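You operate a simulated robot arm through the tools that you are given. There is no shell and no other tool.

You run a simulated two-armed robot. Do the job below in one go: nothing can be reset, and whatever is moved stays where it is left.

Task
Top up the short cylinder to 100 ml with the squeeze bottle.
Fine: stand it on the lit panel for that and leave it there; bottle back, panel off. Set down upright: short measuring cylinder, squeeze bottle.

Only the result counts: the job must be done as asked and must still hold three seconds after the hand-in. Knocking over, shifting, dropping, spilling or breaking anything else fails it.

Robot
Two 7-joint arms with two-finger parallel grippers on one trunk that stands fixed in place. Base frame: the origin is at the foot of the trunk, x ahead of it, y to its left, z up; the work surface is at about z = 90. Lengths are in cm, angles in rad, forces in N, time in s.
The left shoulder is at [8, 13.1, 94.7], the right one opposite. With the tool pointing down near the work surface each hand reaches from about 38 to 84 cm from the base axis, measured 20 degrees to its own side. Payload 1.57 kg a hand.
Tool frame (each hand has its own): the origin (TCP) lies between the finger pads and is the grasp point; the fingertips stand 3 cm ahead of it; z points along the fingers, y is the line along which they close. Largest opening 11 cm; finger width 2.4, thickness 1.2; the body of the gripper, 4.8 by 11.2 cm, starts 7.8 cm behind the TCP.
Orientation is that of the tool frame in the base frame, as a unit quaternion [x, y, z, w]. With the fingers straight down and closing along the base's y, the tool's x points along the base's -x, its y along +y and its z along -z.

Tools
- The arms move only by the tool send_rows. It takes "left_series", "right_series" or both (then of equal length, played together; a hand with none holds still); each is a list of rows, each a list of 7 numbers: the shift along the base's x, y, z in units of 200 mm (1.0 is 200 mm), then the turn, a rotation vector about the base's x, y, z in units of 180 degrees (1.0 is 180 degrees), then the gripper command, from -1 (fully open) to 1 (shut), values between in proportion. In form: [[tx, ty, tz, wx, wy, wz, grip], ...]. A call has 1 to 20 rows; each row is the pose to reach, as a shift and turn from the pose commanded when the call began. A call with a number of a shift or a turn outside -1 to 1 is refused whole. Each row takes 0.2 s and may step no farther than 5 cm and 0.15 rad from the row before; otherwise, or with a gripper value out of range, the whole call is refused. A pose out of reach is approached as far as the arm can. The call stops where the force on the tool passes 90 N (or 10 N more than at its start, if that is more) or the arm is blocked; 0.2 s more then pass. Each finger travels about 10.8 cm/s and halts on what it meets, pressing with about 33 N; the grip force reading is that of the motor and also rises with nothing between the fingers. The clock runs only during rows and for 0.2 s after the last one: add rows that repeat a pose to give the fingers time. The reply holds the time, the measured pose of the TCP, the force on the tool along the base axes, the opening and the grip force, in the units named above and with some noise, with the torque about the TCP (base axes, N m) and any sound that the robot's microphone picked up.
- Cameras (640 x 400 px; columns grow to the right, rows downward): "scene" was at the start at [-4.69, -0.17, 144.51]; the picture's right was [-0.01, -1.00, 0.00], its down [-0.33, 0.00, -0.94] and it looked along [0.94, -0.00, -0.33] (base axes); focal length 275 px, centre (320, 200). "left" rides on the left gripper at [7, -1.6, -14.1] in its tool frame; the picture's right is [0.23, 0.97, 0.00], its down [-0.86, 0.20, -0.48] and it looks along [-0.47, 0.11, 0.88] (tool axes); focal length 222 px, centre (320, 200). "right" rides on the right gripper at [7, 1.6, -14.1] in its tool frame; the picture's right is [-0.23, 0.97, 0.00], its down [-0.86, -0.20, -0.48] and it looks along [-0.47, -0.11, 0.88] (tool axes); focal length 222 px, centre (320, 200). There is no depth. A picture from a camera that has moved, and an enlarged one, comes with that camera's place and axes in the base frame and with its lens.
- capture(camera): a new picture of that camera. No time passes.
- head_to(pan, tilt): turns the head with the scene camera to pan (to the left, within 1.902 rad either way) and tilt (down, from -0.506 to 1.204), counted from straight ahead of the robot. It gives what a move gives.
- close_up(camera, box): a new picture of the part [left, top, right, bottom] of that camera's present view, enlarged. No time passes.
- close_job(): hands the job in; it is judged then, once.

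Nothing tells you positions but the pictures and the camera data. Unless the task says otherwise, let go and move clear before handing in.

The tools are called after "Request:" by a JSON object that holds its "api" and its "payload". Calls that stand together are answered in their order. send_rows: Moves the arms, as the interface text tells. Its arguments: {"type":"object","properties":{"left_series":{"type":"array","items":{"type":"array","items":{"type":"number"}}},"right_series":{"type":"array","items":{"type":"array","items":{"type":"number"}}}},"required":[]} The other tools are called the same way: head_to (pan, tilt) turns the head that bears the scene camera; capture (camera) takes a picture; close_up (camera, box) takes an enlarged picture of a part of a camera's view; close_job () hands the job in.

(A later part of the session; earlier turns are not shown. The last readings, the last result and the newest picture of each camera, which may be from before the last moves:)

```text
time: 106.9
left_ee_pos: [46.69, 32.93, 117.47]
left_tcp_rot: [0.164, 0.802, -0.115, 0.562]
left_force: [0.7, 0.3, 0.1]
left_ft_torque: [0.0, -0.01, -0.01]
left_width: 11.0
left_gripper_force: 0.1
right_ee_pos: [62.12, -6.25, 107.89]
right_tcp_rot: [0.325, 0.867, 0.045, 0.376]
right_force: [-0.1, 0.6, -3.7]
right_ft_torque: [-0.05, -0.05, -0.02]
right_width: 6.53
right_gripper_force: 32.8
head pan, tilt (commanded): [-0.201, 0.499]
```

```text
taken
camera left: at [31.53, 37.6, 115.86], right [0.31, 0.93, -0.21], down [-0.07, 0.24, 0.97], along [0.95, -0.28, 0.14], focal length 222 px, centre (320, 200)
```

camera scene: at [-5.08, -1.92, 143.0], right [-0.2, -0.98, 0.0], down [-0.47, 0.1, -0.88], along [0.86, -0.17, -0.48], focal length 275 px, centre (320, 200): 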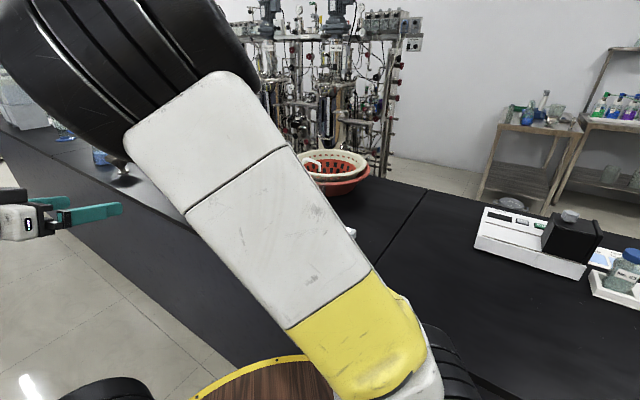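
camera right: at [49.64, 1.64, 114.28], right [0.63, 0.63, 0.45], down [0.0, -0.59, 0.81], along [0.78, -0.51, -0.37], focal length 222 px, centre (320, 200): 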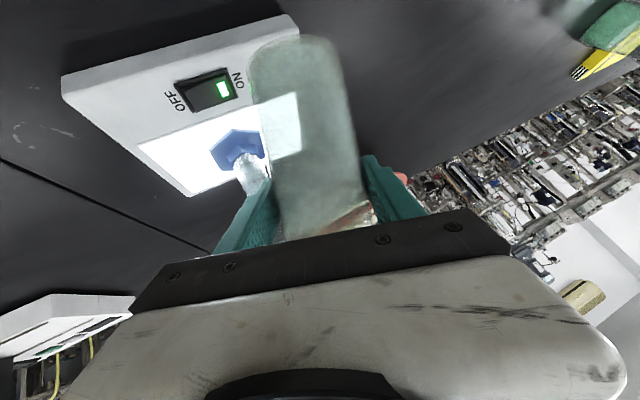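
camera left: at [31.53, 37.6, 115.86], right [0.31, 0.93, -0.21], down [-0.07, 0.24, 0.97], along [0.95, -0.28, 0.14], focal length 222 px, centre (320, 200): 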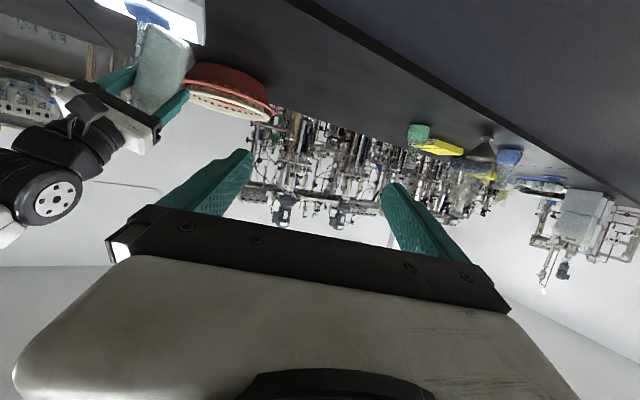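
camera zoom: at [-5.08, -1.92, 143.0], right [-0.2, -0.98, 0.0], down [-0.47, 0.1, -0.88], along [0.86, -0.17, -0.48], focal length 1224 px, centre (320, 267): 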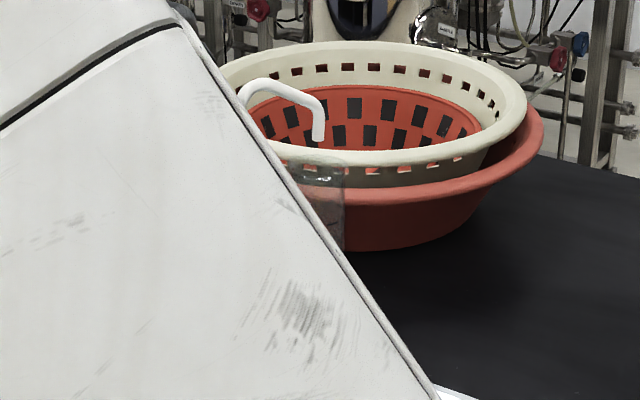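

Tilting further this way brings the elbow up into the head/camera. I go back to 20° tilt and pivot the bottle around the cylinder (nozzle from yaw −70° to −110°), which stretches the arm forward and should free the view.

Request:
{"api": "send_rows", "payload": {"right_series": [[0.006, -0.016, -0.02, -0.0174, -0.0063, 0, -0.155], [0.012, -0.033, -0.04, -0.0348, -0.0127, 0, -0.155], [0.0175, -0.0485, -0.06, -0.0522, -0.019, 0, -0.155], [0.0175, -0.0485, -0.06, -0.0522, -0.019, 0, -0.155]]}}

Request:
{"api": "send_rows", "payload": {"right_series": [[0.04, 0.012, 0, 0, 0, -0.028, -0.155], [0.08, 0.0215, 0, 0, 0, -0.0556, -0.155], [0.12, 0.027, 0, 0, 0, -0.0833, -0.155], [0.162, 0.0285, 0, 0, 0, -0.1111, -0.155], [0.162, 0.0285, 0, 0, 0, -0.1111, -0.155]]}}

Request:
{"api": "capture", "payload": {"camera": "scene"}}

Request:
{"api": "close_up", "payload": {"camera": "scene", "box": [280, 140, 360, 230]}}

```text
time: 107.9
left_ee_pos: [46.55, 32.98, 117.48]
left_tcp_rot: [0.163, 0.803, -0.113, 0.562]
left_force: [0.2, 0.2, -0.4]
left_ft_torque: [0.01, 0.02, 0.02]
left_width: 10.99
left_gripper_force: 0.1
right_ee_pos: [62.26, -7.25, 106.76]
right_tcp_rot: [0.291, 0.856, -0.017, 0.427]
right_force: [-0.1, -0.6, -4.5]
right_ft_torque: [0.03, -0.04, 0.02]
right_width: 6.54
right_gripper_force: 32.8
head pan, tilt (commanded): [-0.201, 0.499]
```

```text
time: 109.1
left_ee_pos: [46.66, 33.04, 117.55]
left_tcp_rot: [0.164, 0.803, -0.114, 0.562]
left_force: [0.7, 0.0, -0.2]
left_ft_torque: [0.0, -0.03, 0.01]
left_width: 10.99
left_gripper_force: 0.1
right_ee_pos: [65.52, -6.55, 106.72]
right_tcp_rot: [0.436, 0.792, -0.091, 0.418]
right_force: [0.1, -0.5, -3.6]
right_ft_torque: [0.02, -0.01, -0.01]
right_width: 6.51
right_gripper_force: 32.8
head pan, tilt (commanded): [-0.201, 0.499]
```

```text
taken
camera scene: at [-5.09, -1.92, 143.0], right [-0.2, -0.98, 0.0], down [-0.47, 0.1, -0.88], along [0.86, -0.17, -0.48], focal length 275 px, centre (320, 200)
```

scene: 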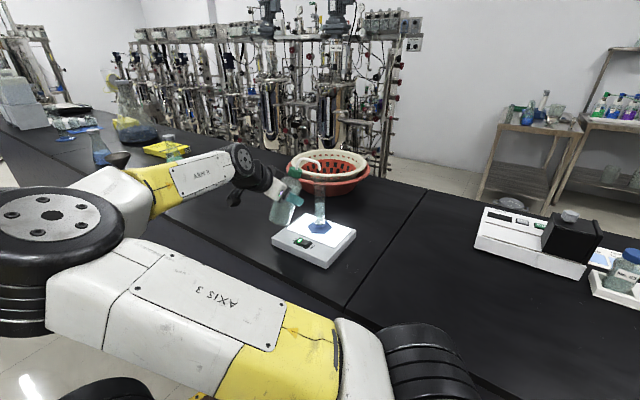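

```text
4.44 times, centred on (320, 185) of scene
camera zoom: at [-5.09, -1.92, 143.0], right [-0.2, -0.98, 0.0], down [-0.47, 0.1, -0.88], along [0.86, -0.17, -0.48], focal length 1224 px, centre (320, 267)
```

zoom: 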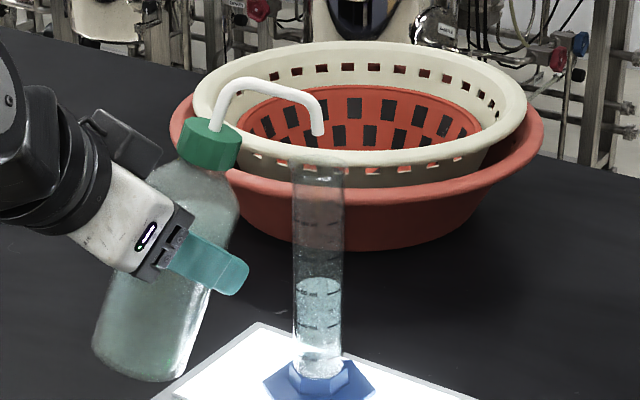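

Now the view is clear and the elbow low. The tip is still centred over the mouth. I increase the tilt to 40° about the tip in 5° steps.

Request:
{"api": "send_rows", "payload": {"right_series": [[0, 0.0275, 0.043, 0.0278, 0, 0, -0.155], [0, 0.0515, 0.0875, 0.0556, 0, 0, -0.155], [0, 0.0515, 0.0875, 0.0556, 0, 0, -0.155]]}}

Request:
{"api": "close_up", "payload": {"camera": "scene", "box": [280, 140, 360, 230]}}

Request:
{"api": "send_rows", "payload": {"right_series": [[0, 0.0195, 0.047, 0.0278, 0, 0, -0.155], [0, 0.0355, 0.0955, 0.0556, 0, 0, -0.155], [0, 0.0355, 0.0955, 0.0556, 0, 0, -0.155]]}}

Request:
{"api": "close_up", "payload": {"camera": "scene", "box": [280, 140, 360, 230]}}

```text
time: 109.9
left_ee_pos: [46.52, 32.93, 117.48]
left_tcp_rot: [0.163, 0.803, -0.114, 0.562]
left_force: [-0.6, -0.2, 0.9]
left_ft_torque: [0.0, -0.01, 0.04]
left_width: 11.02
left_gripper_force: 0.1
right_ee_pos: [65.49, -5.58, 108.44]
right_tcp_rot: [0.47, 0.797, -0.021, 0.378]
right_force: [-0.2, 0.3, -4.0]
right_ft_torque: [-0.04, 0.0, 0.0]
right_width: 6.5
right_gripper_force: 32.9
head pan, tilt (commanded): [-0.201, 0.499]
```

```text
4.44 times, centred on (320, 185) of scene
camera zoom: at [-5.08, -1.91, 143.0], right [-0.2, -0.98, 0.0], down [-0.47, 0.1, -0.88], along [0.86, -0.17, -0.48], focal length 1224 px, centre (320, 267)
```

zoom: 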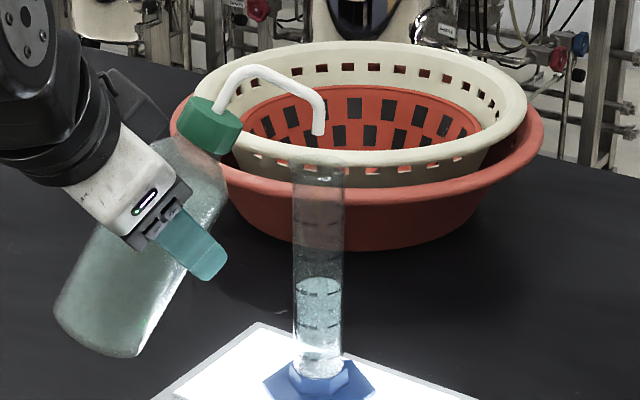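

```text
time: 110.7
left_ee_pos: [46.68, 33.05, 117.47]
left_tcp_rot: [0.164, 0.802, -0.114, 0.563]
left_force: [-0.8, -0.4, -0.8]
left_ft_torque: [-0.01, 0.01, 0.01]
left_width: 11.0
left_gripper_force: 0.1
right_ee_pos: [65.66, -4.77, 110.5]
right_tcp_rot: [0.501, 0.796, 0.049, 0.335]
right_force: [0.0, -0.3, -4.3]
right_ft_torque: [-0.06, -0.03, -0.01]
right_width: 6.51
right_gripper_force: 33.1
head pan, tilt (commanded): [-0.201, 0.499]
```

```text
4.44 times, centred on (320, 185) of scene
camera zoom: at [-5.08, -1.92, 143.0], right [-0.2, -0.98, 0.0], down [-0.47, 0.1, -0.88], along [0.86, -0.17, -0.48], focal length 1224 px, centre (320, 267)
```

zoom: 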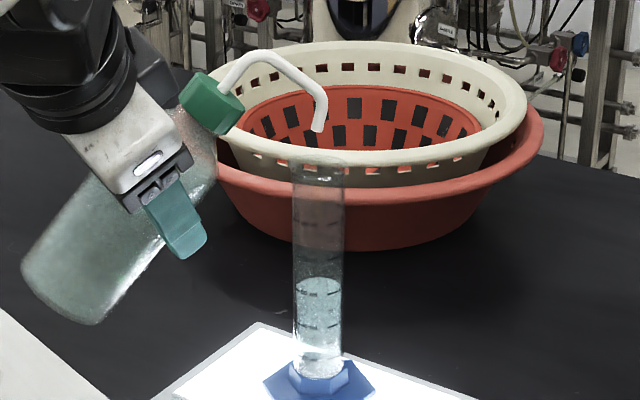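

Tip stays on target at 40°, no flow by itself. I test a squeeze here.

Request:
{"api": "send_rows", "payload": {"right_series": [[0, 0, 0, 0, 0, 0, 0.3], [0, 0, 0, 0, 0, 0, 0.3]]}}

Request:
{"api": "close_up", "payload": {"camera": "scene", "box": [280, 140, 360, 230]}}

```text
time: 111.3
left_ee_pos: [46.53, 33.04, 117.52]
left_tcp_rot: [0.164, 0.803, -0.114, 0.562]
left_force: [-0.7, -0.4, -0.5]
left_ft_torque: [0.03, -0.01, -0.01]
left_width: 11.0
left_gripper_force: 0.1
right_ee_pos: [65.59, -4.82, 110.45]
right_tcp_rot: [0.502, 0.796, 0.047, 0.336]
right_force: [0.3, -0.6, -3.7]
right_ft_torque: [-0.04, -0.01, 0.01]
right_width: 6.53
right_gripper_force: 33.3
head pan, tilt (commanded): [-0.201, 0.499]
```

```text
4.44 times, centred on (320, 185) of scene
camera zoom: at [-5.08, -1.92, 143.0], right [-0.2, -0.98, 0.0], down [-0.47, 0.1, -0.88], along [0.86, -0.17, -0.48], focal length 1224 px, centre (320, 267)
```

zoom: 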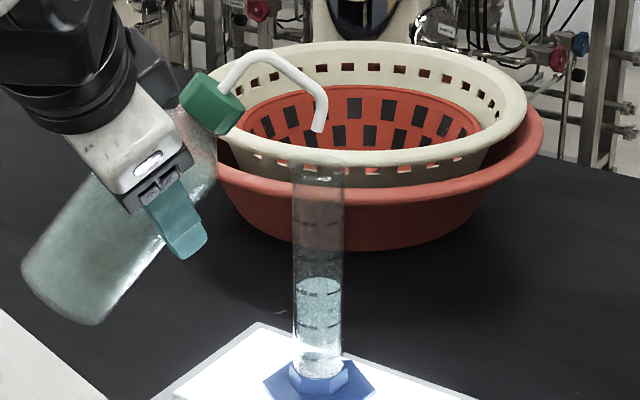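

No flow. I go back to the holding grip and tilt on to 50°.

Request:
{"api": "send_rows", "payload": {"right_series": [[0, 0.011, 0.0495, 0.0278, 0, 0, -0.155], [0, 0.018, 0.1, 0.0556, 0, 0, -0.155], [0, 0.018, 0.1, 0.0556, 0, 0, -0.155]]}}

Request:
{"api": "close_up", "payload": {"camera": "scene", "box": [280, 140, 360, 230]}}

```text
time: 112.1
left_ee_pos: [46.66, 32.95, 117.55]
left_tcp_rot: [0.163, 0.803, -0.114, 0.561]
left_force: [-0.4, -0.1, -0.8]
left_ft_torque: [0.01, 0.01, -0.01]
left_width: 10.98
left_gripper_force: 0.0
right_ee_pos: [65.36, -4.46, 112.45]
right_tcp_rot: [0.53, 0.788, 0.118, 0.29]
right_force: [-0.4, -0.5, -3.8]
right_ft_torque: [-0.05, 0.03, -0.01]
right_width: 6.52
right_gripper_force: 33.0
head pan, tilt (commanded): [-0.201, 0.499]
```

```text
4.44 times, centred on (320, 185) of scene
camera zoom: at [-5.08, -1.92, 143.0], right [-0.2, -0.98, 0.0], down [-0.47, 0.1, -0.88], along [0.86, -0.17, -0.48], focal length 1224 px, centre (320, 267)
```

zoom: 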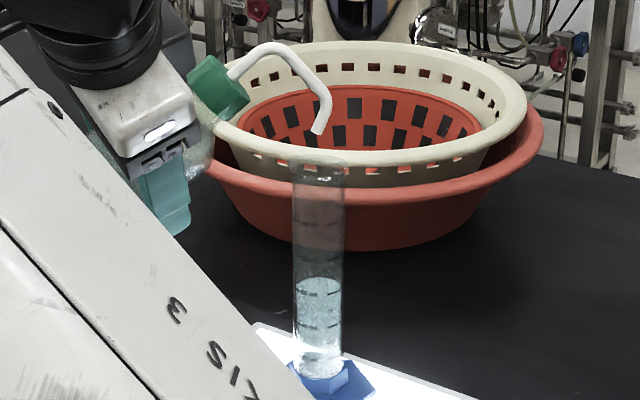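

No flow at 50° either; I try a squeeze here.

Request:
{"api": "send_rows", "payload": {"right_series": [[0, 0, 0, 0, 0, 0, 0.6], [0, 0, 0, 0, 0, 0, 1.0], [0, 0, 0, 0, 0, 0, 1.0]]}}

Request:
{"api": "close_up", "payload": {"camera": "scene", "box": [280, 140, 360, 230]}}

Request:
{"api": "capture", "payload": {"camera": "scene"}}

```text
time: 112.9
left_ee_pos: [46.62, 33.04, 117.51]
left_tcp_rot: [0.164, 0.803, -0.114, 0.562]
left_force: [-0.6, -0.6, 0.9]
left_ft_torque: [0.01, -0.01, 0.0]
left_width: 10.99
left_gripper_force: 0.1
right_ee_pos: [65.49, -4.38, 112.46]
right_tcp_rot: [0.529, 0.788, 0.117, 0.291]
right_force: [-0.4, 1.0, -3.8]
right_ft_torque: [-0.04, 0.0, 0.02]
right_width: 6.53
right_gripper_force: 33.7
head pan, tilt (commanded): [-0.201, 0.499]
```

```text
4.44 times, centred on (320, 185) of scene
camera zoom: at [-5.08, -1.92, 143.0], right [-0.2, -0.98, 0.0], down [-0.47, 0.1, -0.88], along [0.86, -0.17, -0.48], focal length 1224 px, centre (320, 267)
```

zoom: 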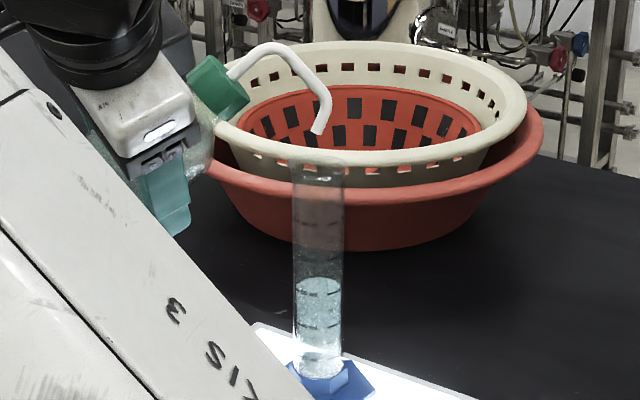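

```text
taken
camera scene: at [-5.08, -1.92, 143.0], right [-0.2, -0.98, 0.0], down [-0.47, 0.1, -0.88], along [0.86, -0.17, -0.48], focal length 275 px, centre (320, 200)
```

scene: 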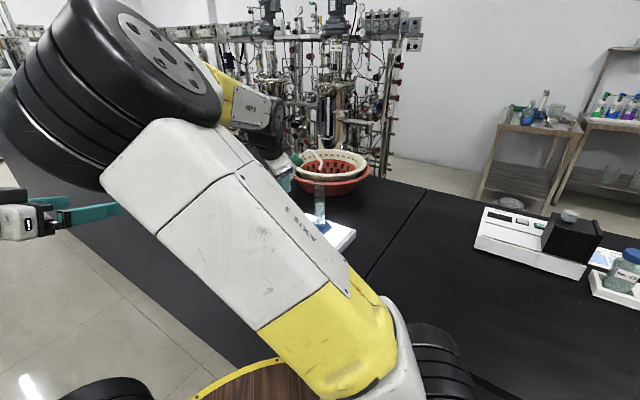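

I hold the full squeeze for a few seconds, in case the flow is just slow, and compare the level.

Request:
{"api": "close_up", "payload": {"camera": "scene", "box": [304, 185, 336, 225]}}

Request:
{"api": "send_rows", "payload": {"right_series": [[0, 0, 0, 0, 0, 0, 1], [0, 0, 0, 0, 0, 0, 1], [0, 0, 0, 0, 0, 0, 1], [0, 0, 0, 0, 0, 0, 1], [0, 0, 0, 0, 0, 0, 1], [0, 0, 0, 0, 0, 0, 1], [0, 0, 0, 0, 0, 0, 1], [0, 0, 0, 0, 0, 0, 1], [0, 0, 0, 0, 0, 0, 1], [0, 0, 0, 0, 0, 0, 1]]}}

Request:
{"api": "close_up", "payload": {"camera": "scene", "box": [304, 185, 336, 225]}}

```text
10.00 times, centred on (320, 205) of scene
camera zoom: at [-5.08, -1.92, 143.0], right [-0.2, -0.98, 0.0], down [-0.47, 0.1, -0.88], along [0.86, -0.17, -0.48], focal length 2754 px, centre (320, 150)
```

zoom: 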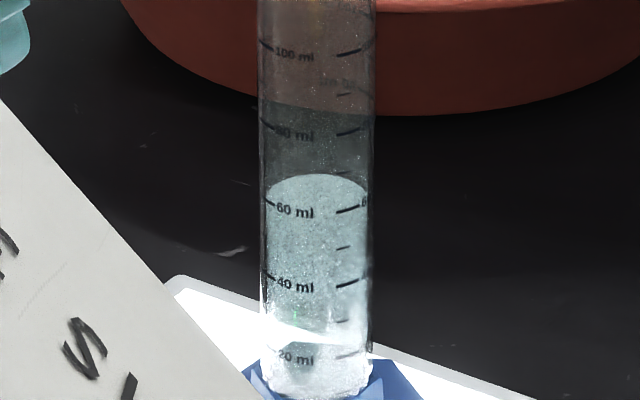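

```text
time: 115.1
left_ee_pos: [46.59, 33.02, 117.43]
left_tcp_rot: [0.163, 0.803, -0.114, 0.562]
left_force: [-0.7, 0.0, 0.5]
left_ft_torque: [-0.02, -0.03, 0.03]
left_width: 10.97
left_gripper_force: 0.0
right_ee_pos: [65.51, -4.41, 112.37]
right_tcp_rot: [0.529, 0.788, 0.118, 0.29]
right_force: [-0.5, -0.1, -3.8]
right_ft_torque: [0.01, 0.01, 0.03]
right_width: 6.5
right_gripper_force: 33.1
head pan, tilt (commanded): [-0.201, 0.499]
```

```text
10.00 times, centred on (320, 205) of scene
camera zoom: at [-5.08, -1.92, 143.0], right [-0.2, -0.98, 0.0], down [-0.47, 0.1, -0.88], along [0.86, -0.17, -0.48], focal length 2754 px, centre (320, 150)
```

zoom: 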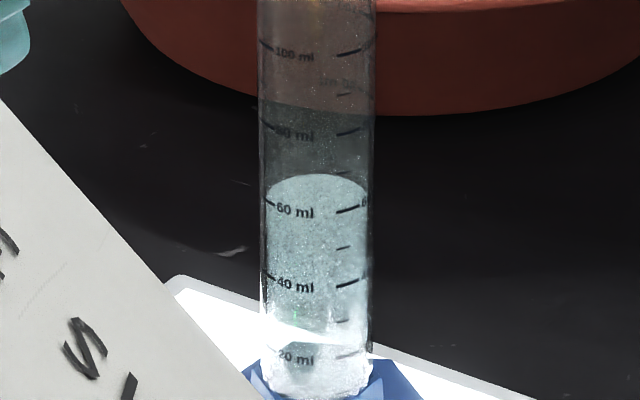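

The level is unchanged, so the flow must need still more tilt. To get there comfortably I first pivot around the cylinder by another −40° (arm further forward), keeping the tip over the mouth.

Request:
{"api": "send_rows", "payload": {"right_series": [[0.0805, -0.0055, 0, 0, 0, -0.0444, -0.155], [0.16, -0.0225, 0, 0, 0, -0.0889, -0.155], [0.16, -0.0225, 0, 0, 0, -0.0889, -0.155]]}}

Request:
{"api": "close_up", "payload": {"camera": "scene", "box": [280, 140, 360, 230]}}

Request:
{"api": "capture", "payload": {"camera": "scene"}}

```text
time: 115.9
left_ee_pos: [46.76, 32.99, 117.56]
left_tcp_rot: [0.164, 0.802, -0.114, 0.562]
left_force: [-0.1, -0.4, 0.1]
left_ft_torque: [-0.01, -0.01, 0.01]
left_width: 11.0
left_gripper_force: 0.1
right_ee_pos: [68.85, -4.98, 112.43]
right_tcp_rot: [0.634, 0.707, 0.077, 0.304]
right_force: [0.0, -0.8, -4.1]
right_ft_torque: [-0.02, 0.03, 0.01]
right_width: 6.52
right_gripper_force: 33.3
head pan, tilt (commanded): [-0.201, 0.499]
```

```text
4.44 times, centred on (320, 185) of scene
camera zoom: at [-5.09, -1.92, 143.0], right [-0.2, -0.98, 0.0], down [-0.47, 0.1, -0.88], along [0.86, -0.17, -0.48], focal length 1224 px, centre (320, 267)
```

zoom: 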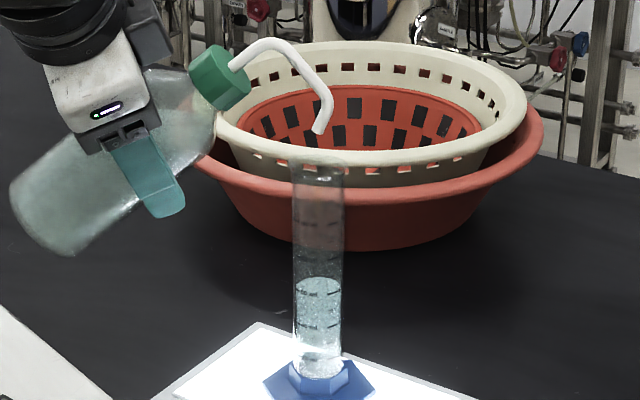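

```text
taken
camera scene: at [-5.09, -1.92, 143.0], right [-0.2, -0.98, 0.0], down [-0.47, 0.1, -0.88], along [0.86, -0.17, -0.48], focal length 275 px, centre (320, 200)
```

scene: 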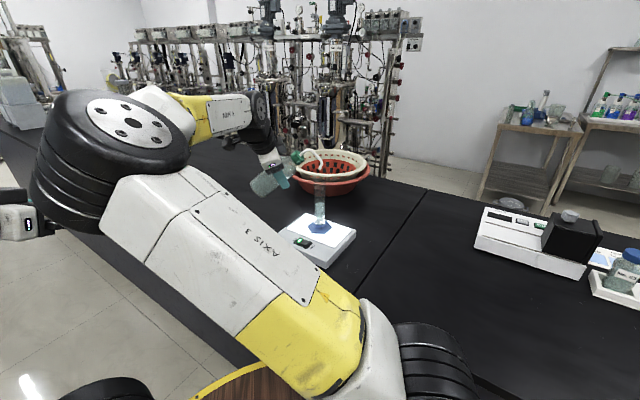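

Clear view again and the tip still sits over the mouth. I tilt on to 60° in 5° steps.

Request:
{"api": "send_rows", "payload": {"right_series": [[0.0007, 0.0024, 0.0505, 0.0267, -0.0077, 0, -0.155], [0.0003, 0.001, 0.1015, 0.0534, -0.0153, 0, -0.155], [0.0003, 0.001, 0.1015, 0.0534, -0.0153, 0, -0.155]]}}

Request:
{"api": "close_up", "payload": {"camera": "scene", "box": [280, 140, 360, 230]}}

```text
time: 116.7
left_ee_pos: [46.57, 32.99, 117.44]
left_tcp_rot: [0.164, 0.803, -0.114, 0.562]
left_force: [1.2, -0.5, -0.1]
left_ft_torque: [0.01, 0.0, -0.01]
left_width: 11.0
left_gripper_force: 0.0
right_ee_pos: [68.82, -4.94, 114.5]
right_tcp_rot: [0.655, 0.691, 0.149, 0.266]
right_force: [-1.1, -0.3, -4.0]
right_ft_torque: [-0.04, -0.01, -0.03]
right_width: 6.55
right_gripper_force: 33.1
head pan, tilt (commanded): [-0.201, 0.499]
```

```text
4.44 times, centred on (320, 185) of scene
camera zoom: at [-5.08, -1.92, 143.0], right [-0.2, -0.98, 0.0], down [-0.47, 0.1, -0.88], along [0.86, -0.17, -0.48], focal length 1224 px, centre (320, 267)
```

zoom: 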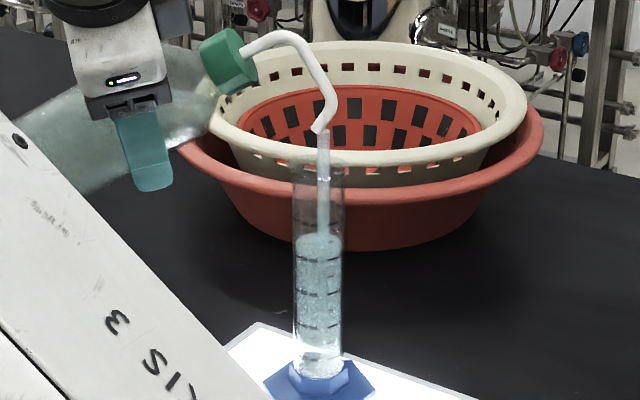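

It's flowing fast — the level is already past 80 ml. I tilt back immediately to stop it.

Request:
{"api": "send_rows", "payload": {"right_series": [[0, 0, -0.081, -0.0427, 0.01225, 0, -0.155], [-0.003, -0.0095, -0.162, -0.0854, 0.0245, 0, -0.155], [-0.005, -0.018, -0.2015, -0.1068, 0.0306, 0, -0.155]]}}

Request:
{"api": "close_up", "payload": {"camera": "scene", "box": [280, 140, 360, 230]}}

Request:
{"api": "close_up", "payload": {"camera": "scene", "box": [304, 185, 336, 225]}}

```text
time: 117.5
left_ee_pos: [46.73, 32.97, 117.47]
left_tcp_rot: [0.163, 0.803, -0.114, 0.562]
left_force: [0.1, 0.5, 0.2]
left_ft_torque: [0.01, 0.02, 0.02]
left_width: 11.01
left_gripper_force: 0.1
right_ee_pos: [68.88, -5.3, 110.36]
right_tcp_rot: [0.607, 0.719, 0.0, 0.339]
right_force: [-0.3, 0.8, -3.0]
right_ft_torque: [-0.04, 0.02, -0.01]
right_width: 6.54
right_gripper_force: 32.6
head pan, tilt (commanded): [-0.201, 0.499]
```

```text
4.44 times, centred on (320, 185) of scene
camera zoom: at [-5.1, -1.94, 143.0], right [-0.2, -0.98, 0.0], down [-0.47, 0.1, -0.88], along [0.86, -0.17, -0.48], focal length 1224 px, centre (320, 267)
```

zoom: 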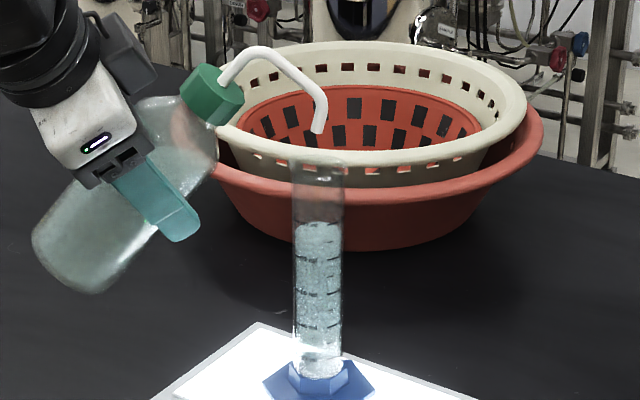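

```text
10.00 times, centred on (320, 205) of scene
camera zoom: at [-5.1, -1.94, 143.0], right [-0.2, -0.98, 0.0], down [-0.47, 0.1, -0.88], along [0.86, -0.17, -0.48], focal length 2754 px, centre (320, 150)
```

zoom: 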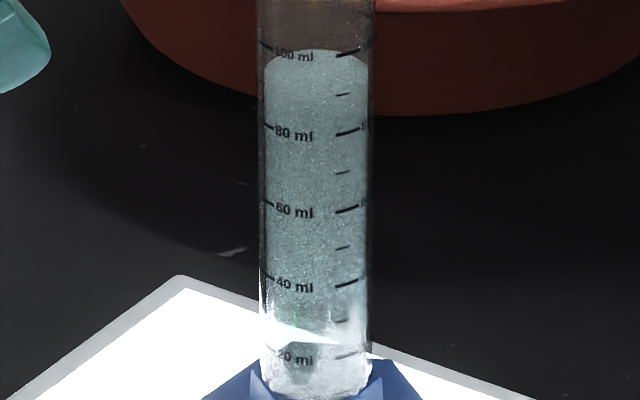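

Flow stopped; the level now reads about 92 ml. For the last ~8 ml I do short dips: tilt to 54° and straight back in one call, then check.

Request:
{"api": "send_rows", "payload": {"right_series": [[-0.006, 0.014, 0.0695, 0.0374, -0.0107, 0, -0.155], [-0.0043, 0.0197, 0.1405, 0.0748, -0.0214, 0, -0.155], [-0.006, 0.014, 0.0695, 0.0374, -0.0107, 0, -0.155], [-0.01, 0, 0, 0, 0, 0, -0.155]]}}

Request:
{"api": "close_up", "payload": {"camera": "scene", "box": [304, 185, 336, 225]}}

Request:
{"api": "close_up", "payload": {"camera": "scene", "box": [280, 140, 360, 230]}}

```text
time: 118.5
left_ee_pos: [46.54, 32.91, 117.6]
left_tcp_rot: [0.164, 0.802, -0.115, 0.562]
left_force: [-0.2, 0.8, 0.8]
left_ft_torque: [0.01, 0.01, 0.04]
left_width: 11.0
left_gripper_force: 0.0
right_ee_pos: [68.53, -5.16, 110.55]
right_tcp_rot: [0.608, 0.718, 0.001, 0.339]
right_force: [-0.6, 0.4, -4.6]
right_ft_torque: [0.0, 0.0, 0.01]
right_width: 6.5
right_gripper_force: 32.7
head pan, tilt (commanded): [-0.201, 0.499]
```

```text
10.00 times, centred on (320, 205) of scene
camera zoom: at [-5.1, -1.95, 143.0], right [-0.2, -0.98, 0.0], down [-0.47, 0.1, -0.88], along [0.86, -0.17, -0.48], focal length 2754 px, centre (320, 150)
```

zoom: 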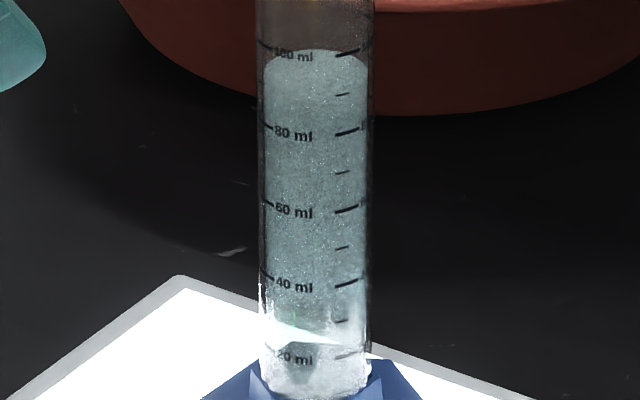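

```text
4.44 times, centred on (320, 185) of scene
camera zoom: at [-5.1, -1.95, 143.0], right [-0.2, -0.98, 0.0], down [-0.47, 0.1, -0.88], along [0.86, -0.17, -0.48], focal length 1224 px, centre (320, 267)
```

zoom: 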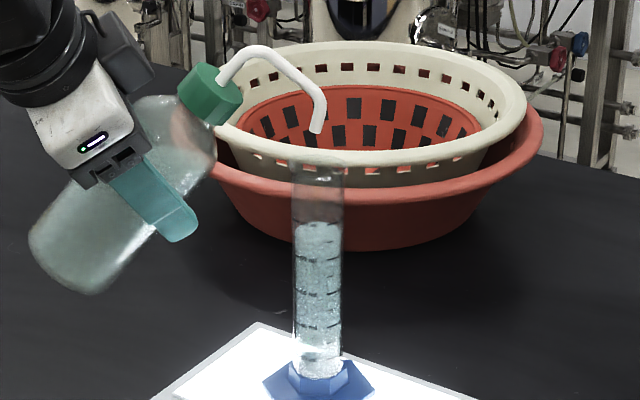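

No flow at a 54° dip. I dip slightly deeper, to 57° and straight back.

Request:
{"api": "send_rows", "payload": {"right_series": [[0.0046, 0.0159, 0.0845, 0.0454, -0.013, 0, -0.155], [0.0057, 0.0197, 0.171, 0.0908, -0.026, 0, -0.155], [0.0046, 0.0159, 0.0845, 0.0454, -0.013, 0, -0.155], [0, 0, 0, 0, 0, 0, -0.155]]}}

Request:
{"api": "close_up", "payload": {"camera": "scene", "box": [304, 185, 336, 225]}}

```text
time: 119.5
left_ee_pos: [46.61, 32.99, 117.47]
left_tcp_rot: [0.164, 0.803, -0.114, 0.562]
left_force: [0.4, -0.2, -0.2]
left_ft_torque: [0.02, 0.01, 0.03]
left_width: 11.0
left_gripper_force: 0.1
right_ee_pos: [68.68, -5.23, 110.57]
right_tcp_rot: [0.609, 0.718, 0.001, 0.338]
right_force: [0.1, -0.8, -3.9]
right_ft_torque: [0.03, -0.01, 0.02]
right_width: 6.52
right_gripper_force: 33.5
head pan, tilt (commanded): [-0.201, 0.499]
```

```text
10.00 times, centred on (320, 205) of scene
camera zoom: at [-5.11, -1.95, 143.0], right [-0.2, -0.98, 0.0], down [-0.47, 0.1, -0.88], along [0.86, -0.17, -0.48], focal length 2754 px, centre (320, 150)
```

zoom: 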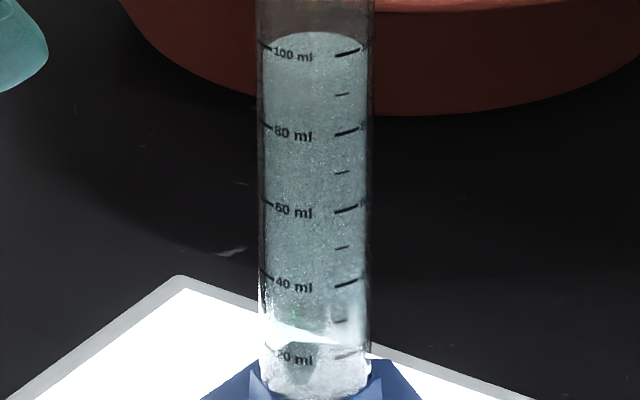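

It rose to about 96 ml. I zoom in to measure exactly before the last small top-up.

Request:
{"api": "close_up", "payload": {"camera": "scene", "box": [309, 180, 331, 202]}}

Request:
{"api": "close_up", "payload": {"camera": "scene", "box": [280, 140, 360, 230]}}

```text
16.00 times, centred on (320, 191) of scene
camera zoom: at [-5.11, -1.95, 143.0], right [-0.2, -0.98, 0.0], down [-0.47, 0.1, -0.88], along [0.86, -0.17, -0.48], focal length 4406 px, centre (320, 344)
```

zoom: 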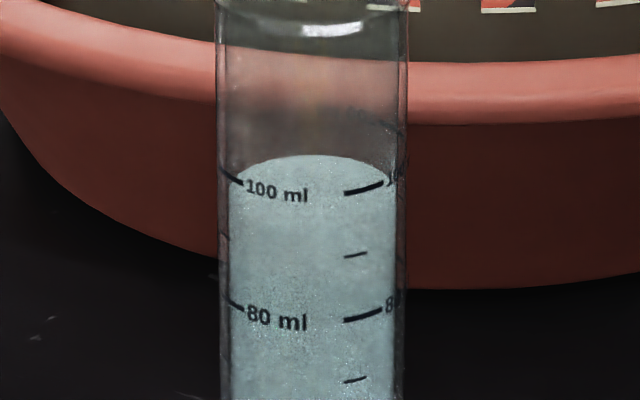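

```text
4.44 times, centred on (320, 185) of scene
camera zoom: at [-5.11, -1.95, 143.0], right [-0.2, -0.98, 0.0], down [-0.47, 0.1, -0.88], along [0.86, -0.17, -0.48], focal length 1224 px, centre (320, 267)
```

zoom: 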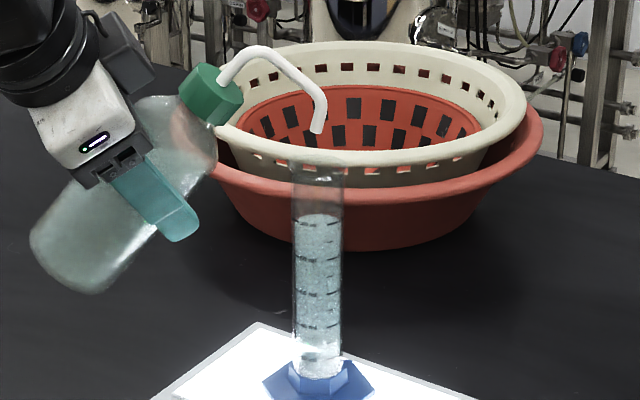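

I take a flatter side view from the left camera as a cross-check on the level.

Request:
{"api": "capture", "payload": {"camera": "left"}}

Request:
{"api": "close_up", "payload": {"camera": "left", "box": [110, 0, 190, 110]}}

```text
taken
camera left: at [31.52, 37.57, 115.87], right [0.31, 0.93, -0.21], down [-0.07, 0.24, 0.97], along [0.95, -0.29, 0.14], focal length 222 px, centre (320, 200)
```

left: 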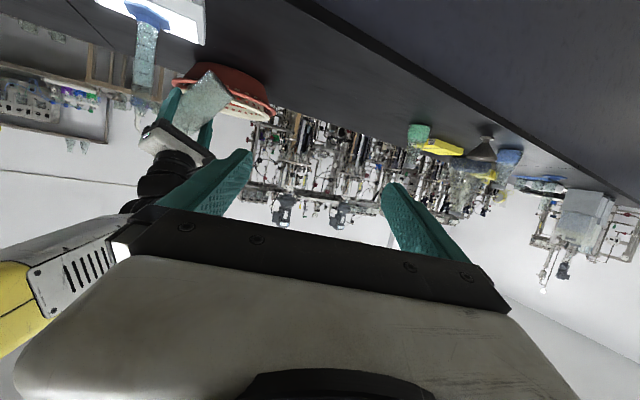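

```text
3.64 times, centred on (150, 55) of left
camera zoom: at [31.52, 37.57, 115.87], right [0.31, 0.93, -0.21], down [-0.07, 0.24, 0.97], along [0.95, -0.29, 0.14], focal length 808 px, centre (938, 727)
```

zoom: 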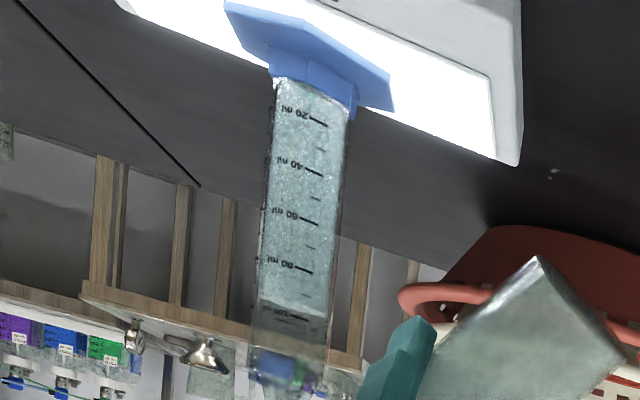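

Request:
{"api": "close_up", "payload": {"camera": "left", "box": [132, 68, 164, 100]}}

Request:
{"api": "close_up", "payload": {"camera": "left", "box": [130, 45, 166, 95]}}

```text
12.50 times, centred on (148, 84) of left
camera zoom: at [31.52, 37.57, 115.87], right [0.31, 0.93, -0.21], down [-0.07, 0.24, 0.97], along [0.95, -0.29, 0.14], focal length 2776 px, centre (2470, 1650)
```

zoom: 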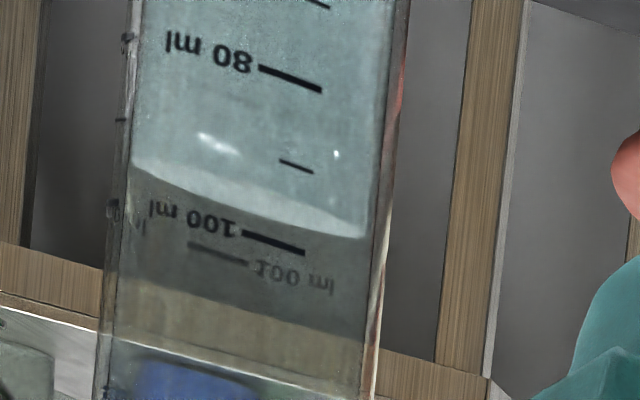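

```text
8.00 times, centred on (148, 70) of left
camera zoom: at [31.52, 37.57, 115.87], right [0.31, 0.93, -0.21], down [-0.07, 0.24, 0.97], along [0.95, -0.29, 0.14], focal length 1777 px, centre (1696, 1240)
```

zoom: 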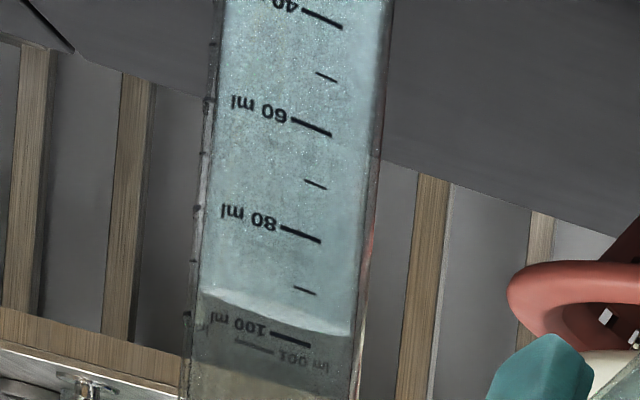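

Request:
{"api": "close_up", "payload": {"camera": "left", "box": [138, 74, 156, 92]}}

Request:
{"api": "close_up", "payload": {"camera": "scene", "box": [313, 182, 327, 196]}}

```text
16.00 times, centred on (147, 83) of left
camera zoom: at [31.52, 37.57, 115.87], right [0.31, 0.93, -0.21], down [-0.07, 0.24, 0.97], along [0.95, -0.29, 0.14], focal length 3554 px, centre (3088, 2072)
```

zoom: 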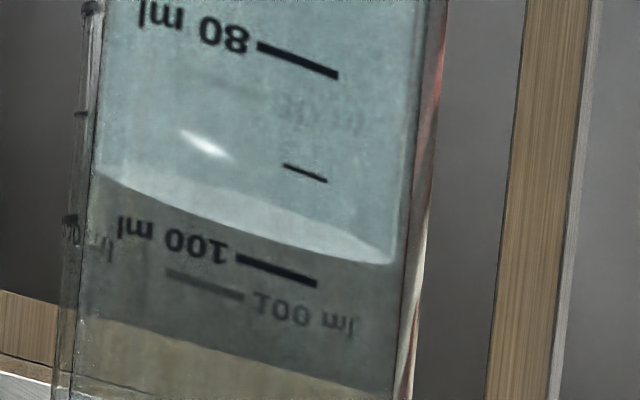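

```text
16.00 times, centred on (320, 189) of scene
camera zoom: at [-5.11, -1.95, 143.0], right [-0.2, -0.98, 0.0], down [-0.47, 0.1, -0.88], along [0.86, -0.17, -0.48], focal length 4406 px, centre (320, 376)
```

zoom: 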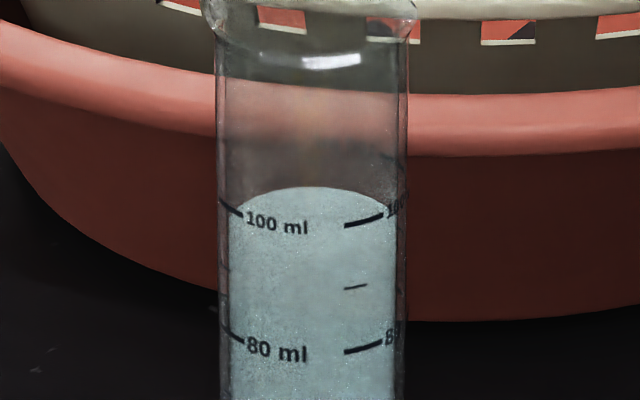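

Careful reading of both views puts the level at about 94.4 ml. The 57° dip added ~4.6 ml, so I repeat that same dip once more.

Request:
{"api": "send_rows", "payload": {"right_series": [[0.0046, 0.0159, 0.0845, 0.0454, -0.013, 0, -0.155], [0.0057, 0.0197, 0.171, 0.0908, -0.026, 0, -0.155], [0.0046, 0.0159, 0.0845, 0.0454, -0.013, 0, -0.155], [0, 0, 0, 0, 0, 0, -0.155]]}}

Request:
{"api": "close_up", "payload": {"camera": "scene", "box": [313, 182, 327, 196]}}

Request:
{"api": "close_up", "payload": {"camera": "left", "box": [138, 74, 156, 92]}}

```text
time: 120.5
left_ee_pos: [46.65, 33.0, 117.47]
left_tcp_rot: [0.164, 0.803, -0.114, 0.562]
left_force: [0.1, 0.1, 0.8]
left_ft_torque: [-0.01, 0.0, 0.0]
left_width: 10.98
left_gripper_force: 0.1
right_ee_pos: [68.53, -5.18, 110.63]
right_tcp_rot: [0.609, 0.718, 0.002, 0.339]
right_force: [0.2, -1.1, -3.0]
right_ft_torque: [0.05, 0.02, 0.03]
right_width: 6.54
right_gripper_force: 33.2
head pan, tilt (commanded): [-0.201, 0.499]
```

```text
16.00 times, centred on (320, 189) of scene
camera zoom: at [-5.11, -1.95, 143.0], right [-0.2, -0.98, 0.0], down [-0.47, 0.1, -0.88], along [0.86, -0.17, -0.48], focal length 4406 px, centre (320, 376)
```

zoom: 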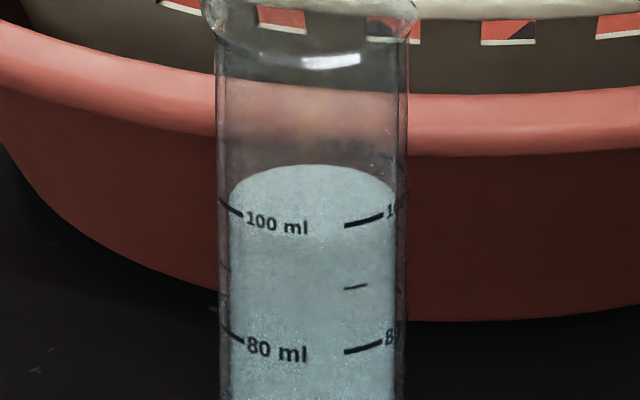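

```text
16.00 times, centred on (147, 83) of left
camera zoom: at [31.52, 37.57, 115.87], right [0.31, 0.93, -0.21], down [-0.07, 0.24, 0.97], along [0.95, -0.29, 0.14], focal length 3554 px, centre (3088, 2072)
```

zoom: 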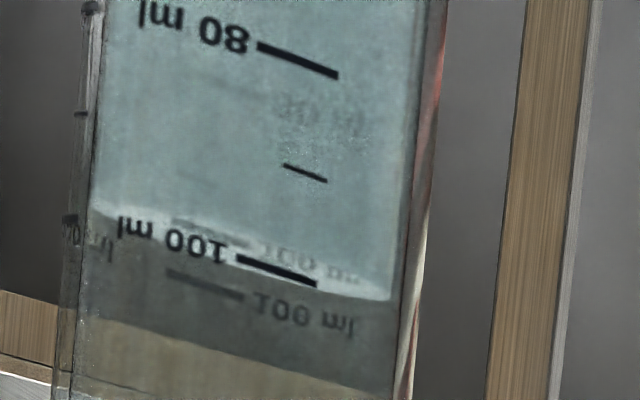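

Both views agree on 97.9 ml now. One last, slightly shallower dip (56.4°) for the remaining ~2 ml.

Request:
{"api": "send_rows", "payload": {"right_series": [[0.0045, 0.0156, 0.0817, 0.0438, -0.01256, 0, -0.155], [0.0057, 0.0197, 0.1649, 0.0876, -0.0251, 0, -0.155], [0.0045, 0.0156, 0.0817, 0.0438, -0.01256, 0, -0.155], [0, 0, 0, 0, 0, 0, -0.155]]}}

Request:
{"api": "close_up", "payload": {"camera": "scene", "box": [313, 182, 327, 196]}}

Request:
{"api": "close_up", "payload": {"camera": "left", "box": [138, 74, 156, 92]}}

```text
time: 121.5
left_ee_pos: [46.68, 32.9, 117.46]
left_tcp_rot: [0.164, 0.802, -0.114, 0.563]
left_force: [-0.3, -0.2, -0.1]
left_ft_torque: [0.01, -0.01, 0.02]
left_width: 11.01
left_gripper_force: 0.0
right_ee_pos: [68.53, -5.22, 110.5]
right_tcp_rot: [0.608, 0.718, 0.001, 0.34]
right_force: [0.0, -0.1, -2.8]
right_ft_torque: [0.03, -0.01, 0.03]
right_width: 6.49
right_gripper_force: 32.8
head pan, tilt (commanded): [-0.201, 0.499]
```

```text
16.00 times, centred on (320, 189) of scene
camera zoom: at [-5.11, -1.95, 143.0], right [-0.2, -0.98, 0.0], down [-0.47, 0.1, -0.88], along [0.86, -0.17, -0.48], focal length 4406 px, centre (320, 376)
```

zoom: 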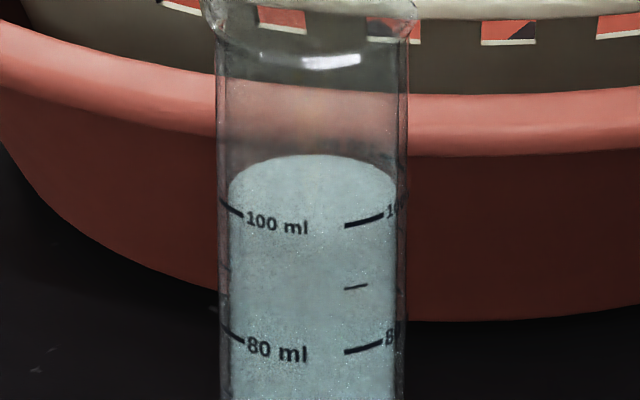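

```text
16.00 times, centred on (147, 83) of left
camera zoom: at [31.52, 37.57, 115.87], right [0.31, 0.93, -0.21], down [-0.07, 0.24, 0.97], along [0.95, -0.29, 0.14], focal length 3554 px, centre (3088, 2072)
```

zoom: 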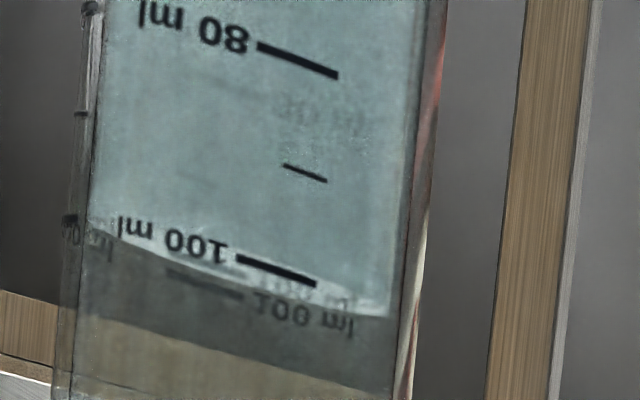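

Level now ~99.5 ml with the surface right on the 100 ml mark. I stop here and begin retracing: tilt back to 20° while drawing the tip away from the cylinder.

Request:
{"api": "send_rows", "payload": {"right_series": [[0.005, 0.018, 0.01, -0.0356, 0.0102, 0, -0.155], [0.02, 0.07, 0.02, -0.0712, 0.0204, 0, -0.155], [0.041, 0.144, 0.02, -0.1068, 0.0306, 0, -0.155], [0.041, 0.144, 0.02, -0.1068, 0.0306, 0, -0.155]]}}

Request:
{"api": "capture", "payload": {"camera": "scene"}}

Request:
{"api": "close_up", "payload": {"camera": "scene", "box": [240, 120, 380, 260]}}

```text
time: 122.5
left_ee_pos: [46.68, 32.96, 117.45]
left_tcp_rot: [0.164, 0.803, -0.115, 0.562]
left_force: [-0.9, 0.7, -0.6]
left_ft_torque: [-0.01, 0.0, 0.01]
left_width: 11.02
left_gripper_force: 0.0
right_ee_pos: [69.36, -2.46, 110.93]
right_tcp_rot: [0.541, 0.724, -0.149, 0.401]
right_force: [-0.1, 0.1, -3.1]
right_ft_torque: [-0.01, 0.0, 0.02]
right_width: 6.5
right_gripper_force: 33.2
head pan, tilt (commanded): [-0.201, 0.499]
```

```text
taken
camera scene: at [-5.09, -1.92, 143.0], right [-0.2, -0.98, 0.0], down [-0.47, 0.1, -0.88], along [0.86, -0.17, -0.48], focal length 275 px, centre (320, 200)
```

scene: 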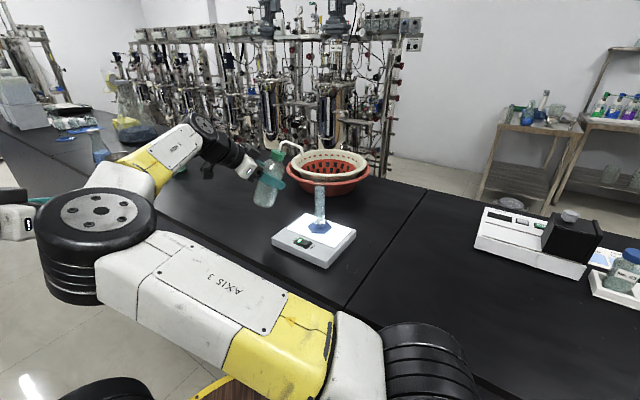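

```text
2.86 times, centred on (310, 190) of scene
camera zoom: at [-5.09, -1.92, 143.0], right [-0.2, -0.98, 0.0], down [-0.47, 0.1, -0.88], along [0.86, -0.17, -0.48], focal length 787 px, centre (349, 229)
```

zoom: 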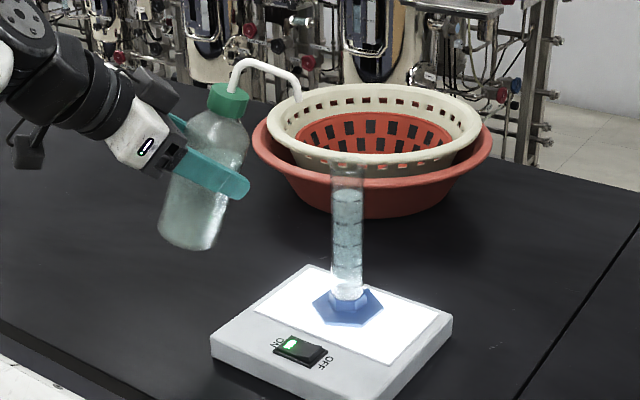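

All clean so far. I retrace: rotate back (+36°) while moving to the earlier staging point.

Request:
{"api": "send_rows", "payload": {"right_series": [[-0.06, 0.02, 0, 0, 0, 0.035, -0.155], [-0.13, 0.04, 0, 0, 0, 0.075, -0.155], [-0.2, 0.055, -0.005, 0, 0, 0.115, -0.155], [-0.27, 0.065, -0.01, 0, 0, 0.155, -0.155], [-0.34, 0.073, -0.01, 0, 0, 0.185, -0.155], [-0.368, 0.073, -0.01, 0, 0, 0.2, -0.155], [-0.368, 0.073, -0.01, 0, 0, 0.2, -0.155]]}}

Request:
{"api": "send_rows", "payload": {"right_series": [[0, 0, 0, -0.0209, -0.0076, 0, -0.155], [0, 0, 0, -0.0418, -0.0152, 0, -0.155], [0, 0, 0, -0.0626, -0.0228, 0, -0.155], [0, 0, 0, -0.0835, -0.0304, 0, -0.155], [0, 0, 0, -0.1044, -0.038, 0, -0.155], [0, 0, 0, -0.1044, -0.038, 0, -0.155]]}}

Request:
{"api": "close_up", "payload": {"camera": "scene", "box": [240, 120, 380, 260]}}

```text
time: 124.1
left_ee_pos: [46.77, 33.01, 117.6]
left_tcp_rot: [0.163, 0.803, -0.114, 0.562]
left_force: [0.3, 0.8, 0.5]
left_ft_torque: [-0.01, 0.02, 0.02]
left_width: 11.01
left_gripper_force: 0.0
right_ee_pos: [61.94, -0.86, 110.78]
right_tcp_rot: [0.292, 0.856, -0.018, 0.427]
right_force: [-0.3, -0.6, -3.6]
right_ft_torque: [0.02, -0.02, 0.0]
right_width: 6.52
right_gripper_force: 32.2
head pan, tilt (commanded): [-0.201, 0.499]
```

```text
time: 125.5
left_ee_pos: [46.56, 32.97, 117.51]
left_tcp_rot: [0.163, 0.803, -0.114, 0.562]
left_force: [0.9, -0.4, 0.2]
left_ft_torque: [0.01, 0.01, 0.01]
left_width: 10.97
left_gripper_force: 0.0
right_ee_pos: [62.01, -0.86, 110.67]
right_tcp_rot: [0.218, 0.814, -0.139, 0.52]
right_force: [-0.8, -0.1, -3.3]
right_ft_torque: [0.01, -0.01, 0.0]
right_width: 6.53
right_gripper_force: 32.6
head pan, tilt (commanded): [-0.201, 0.499]
```

```text
2.86 times, centred on (310, 190) of scene
camera zoom: at [-5.09, -1.92, 143.0], right [-0.2, -0.98, 0.0], down [-0.47, 0.1, -0.88], along [0.86, -0.17, -0.48], focal length 787 px, centre (349, 229)
```

zoom: 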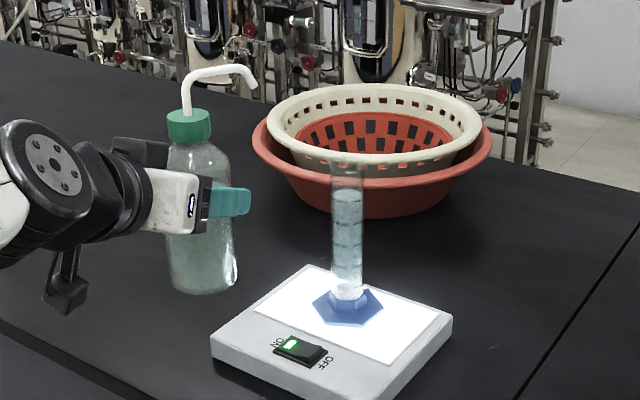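

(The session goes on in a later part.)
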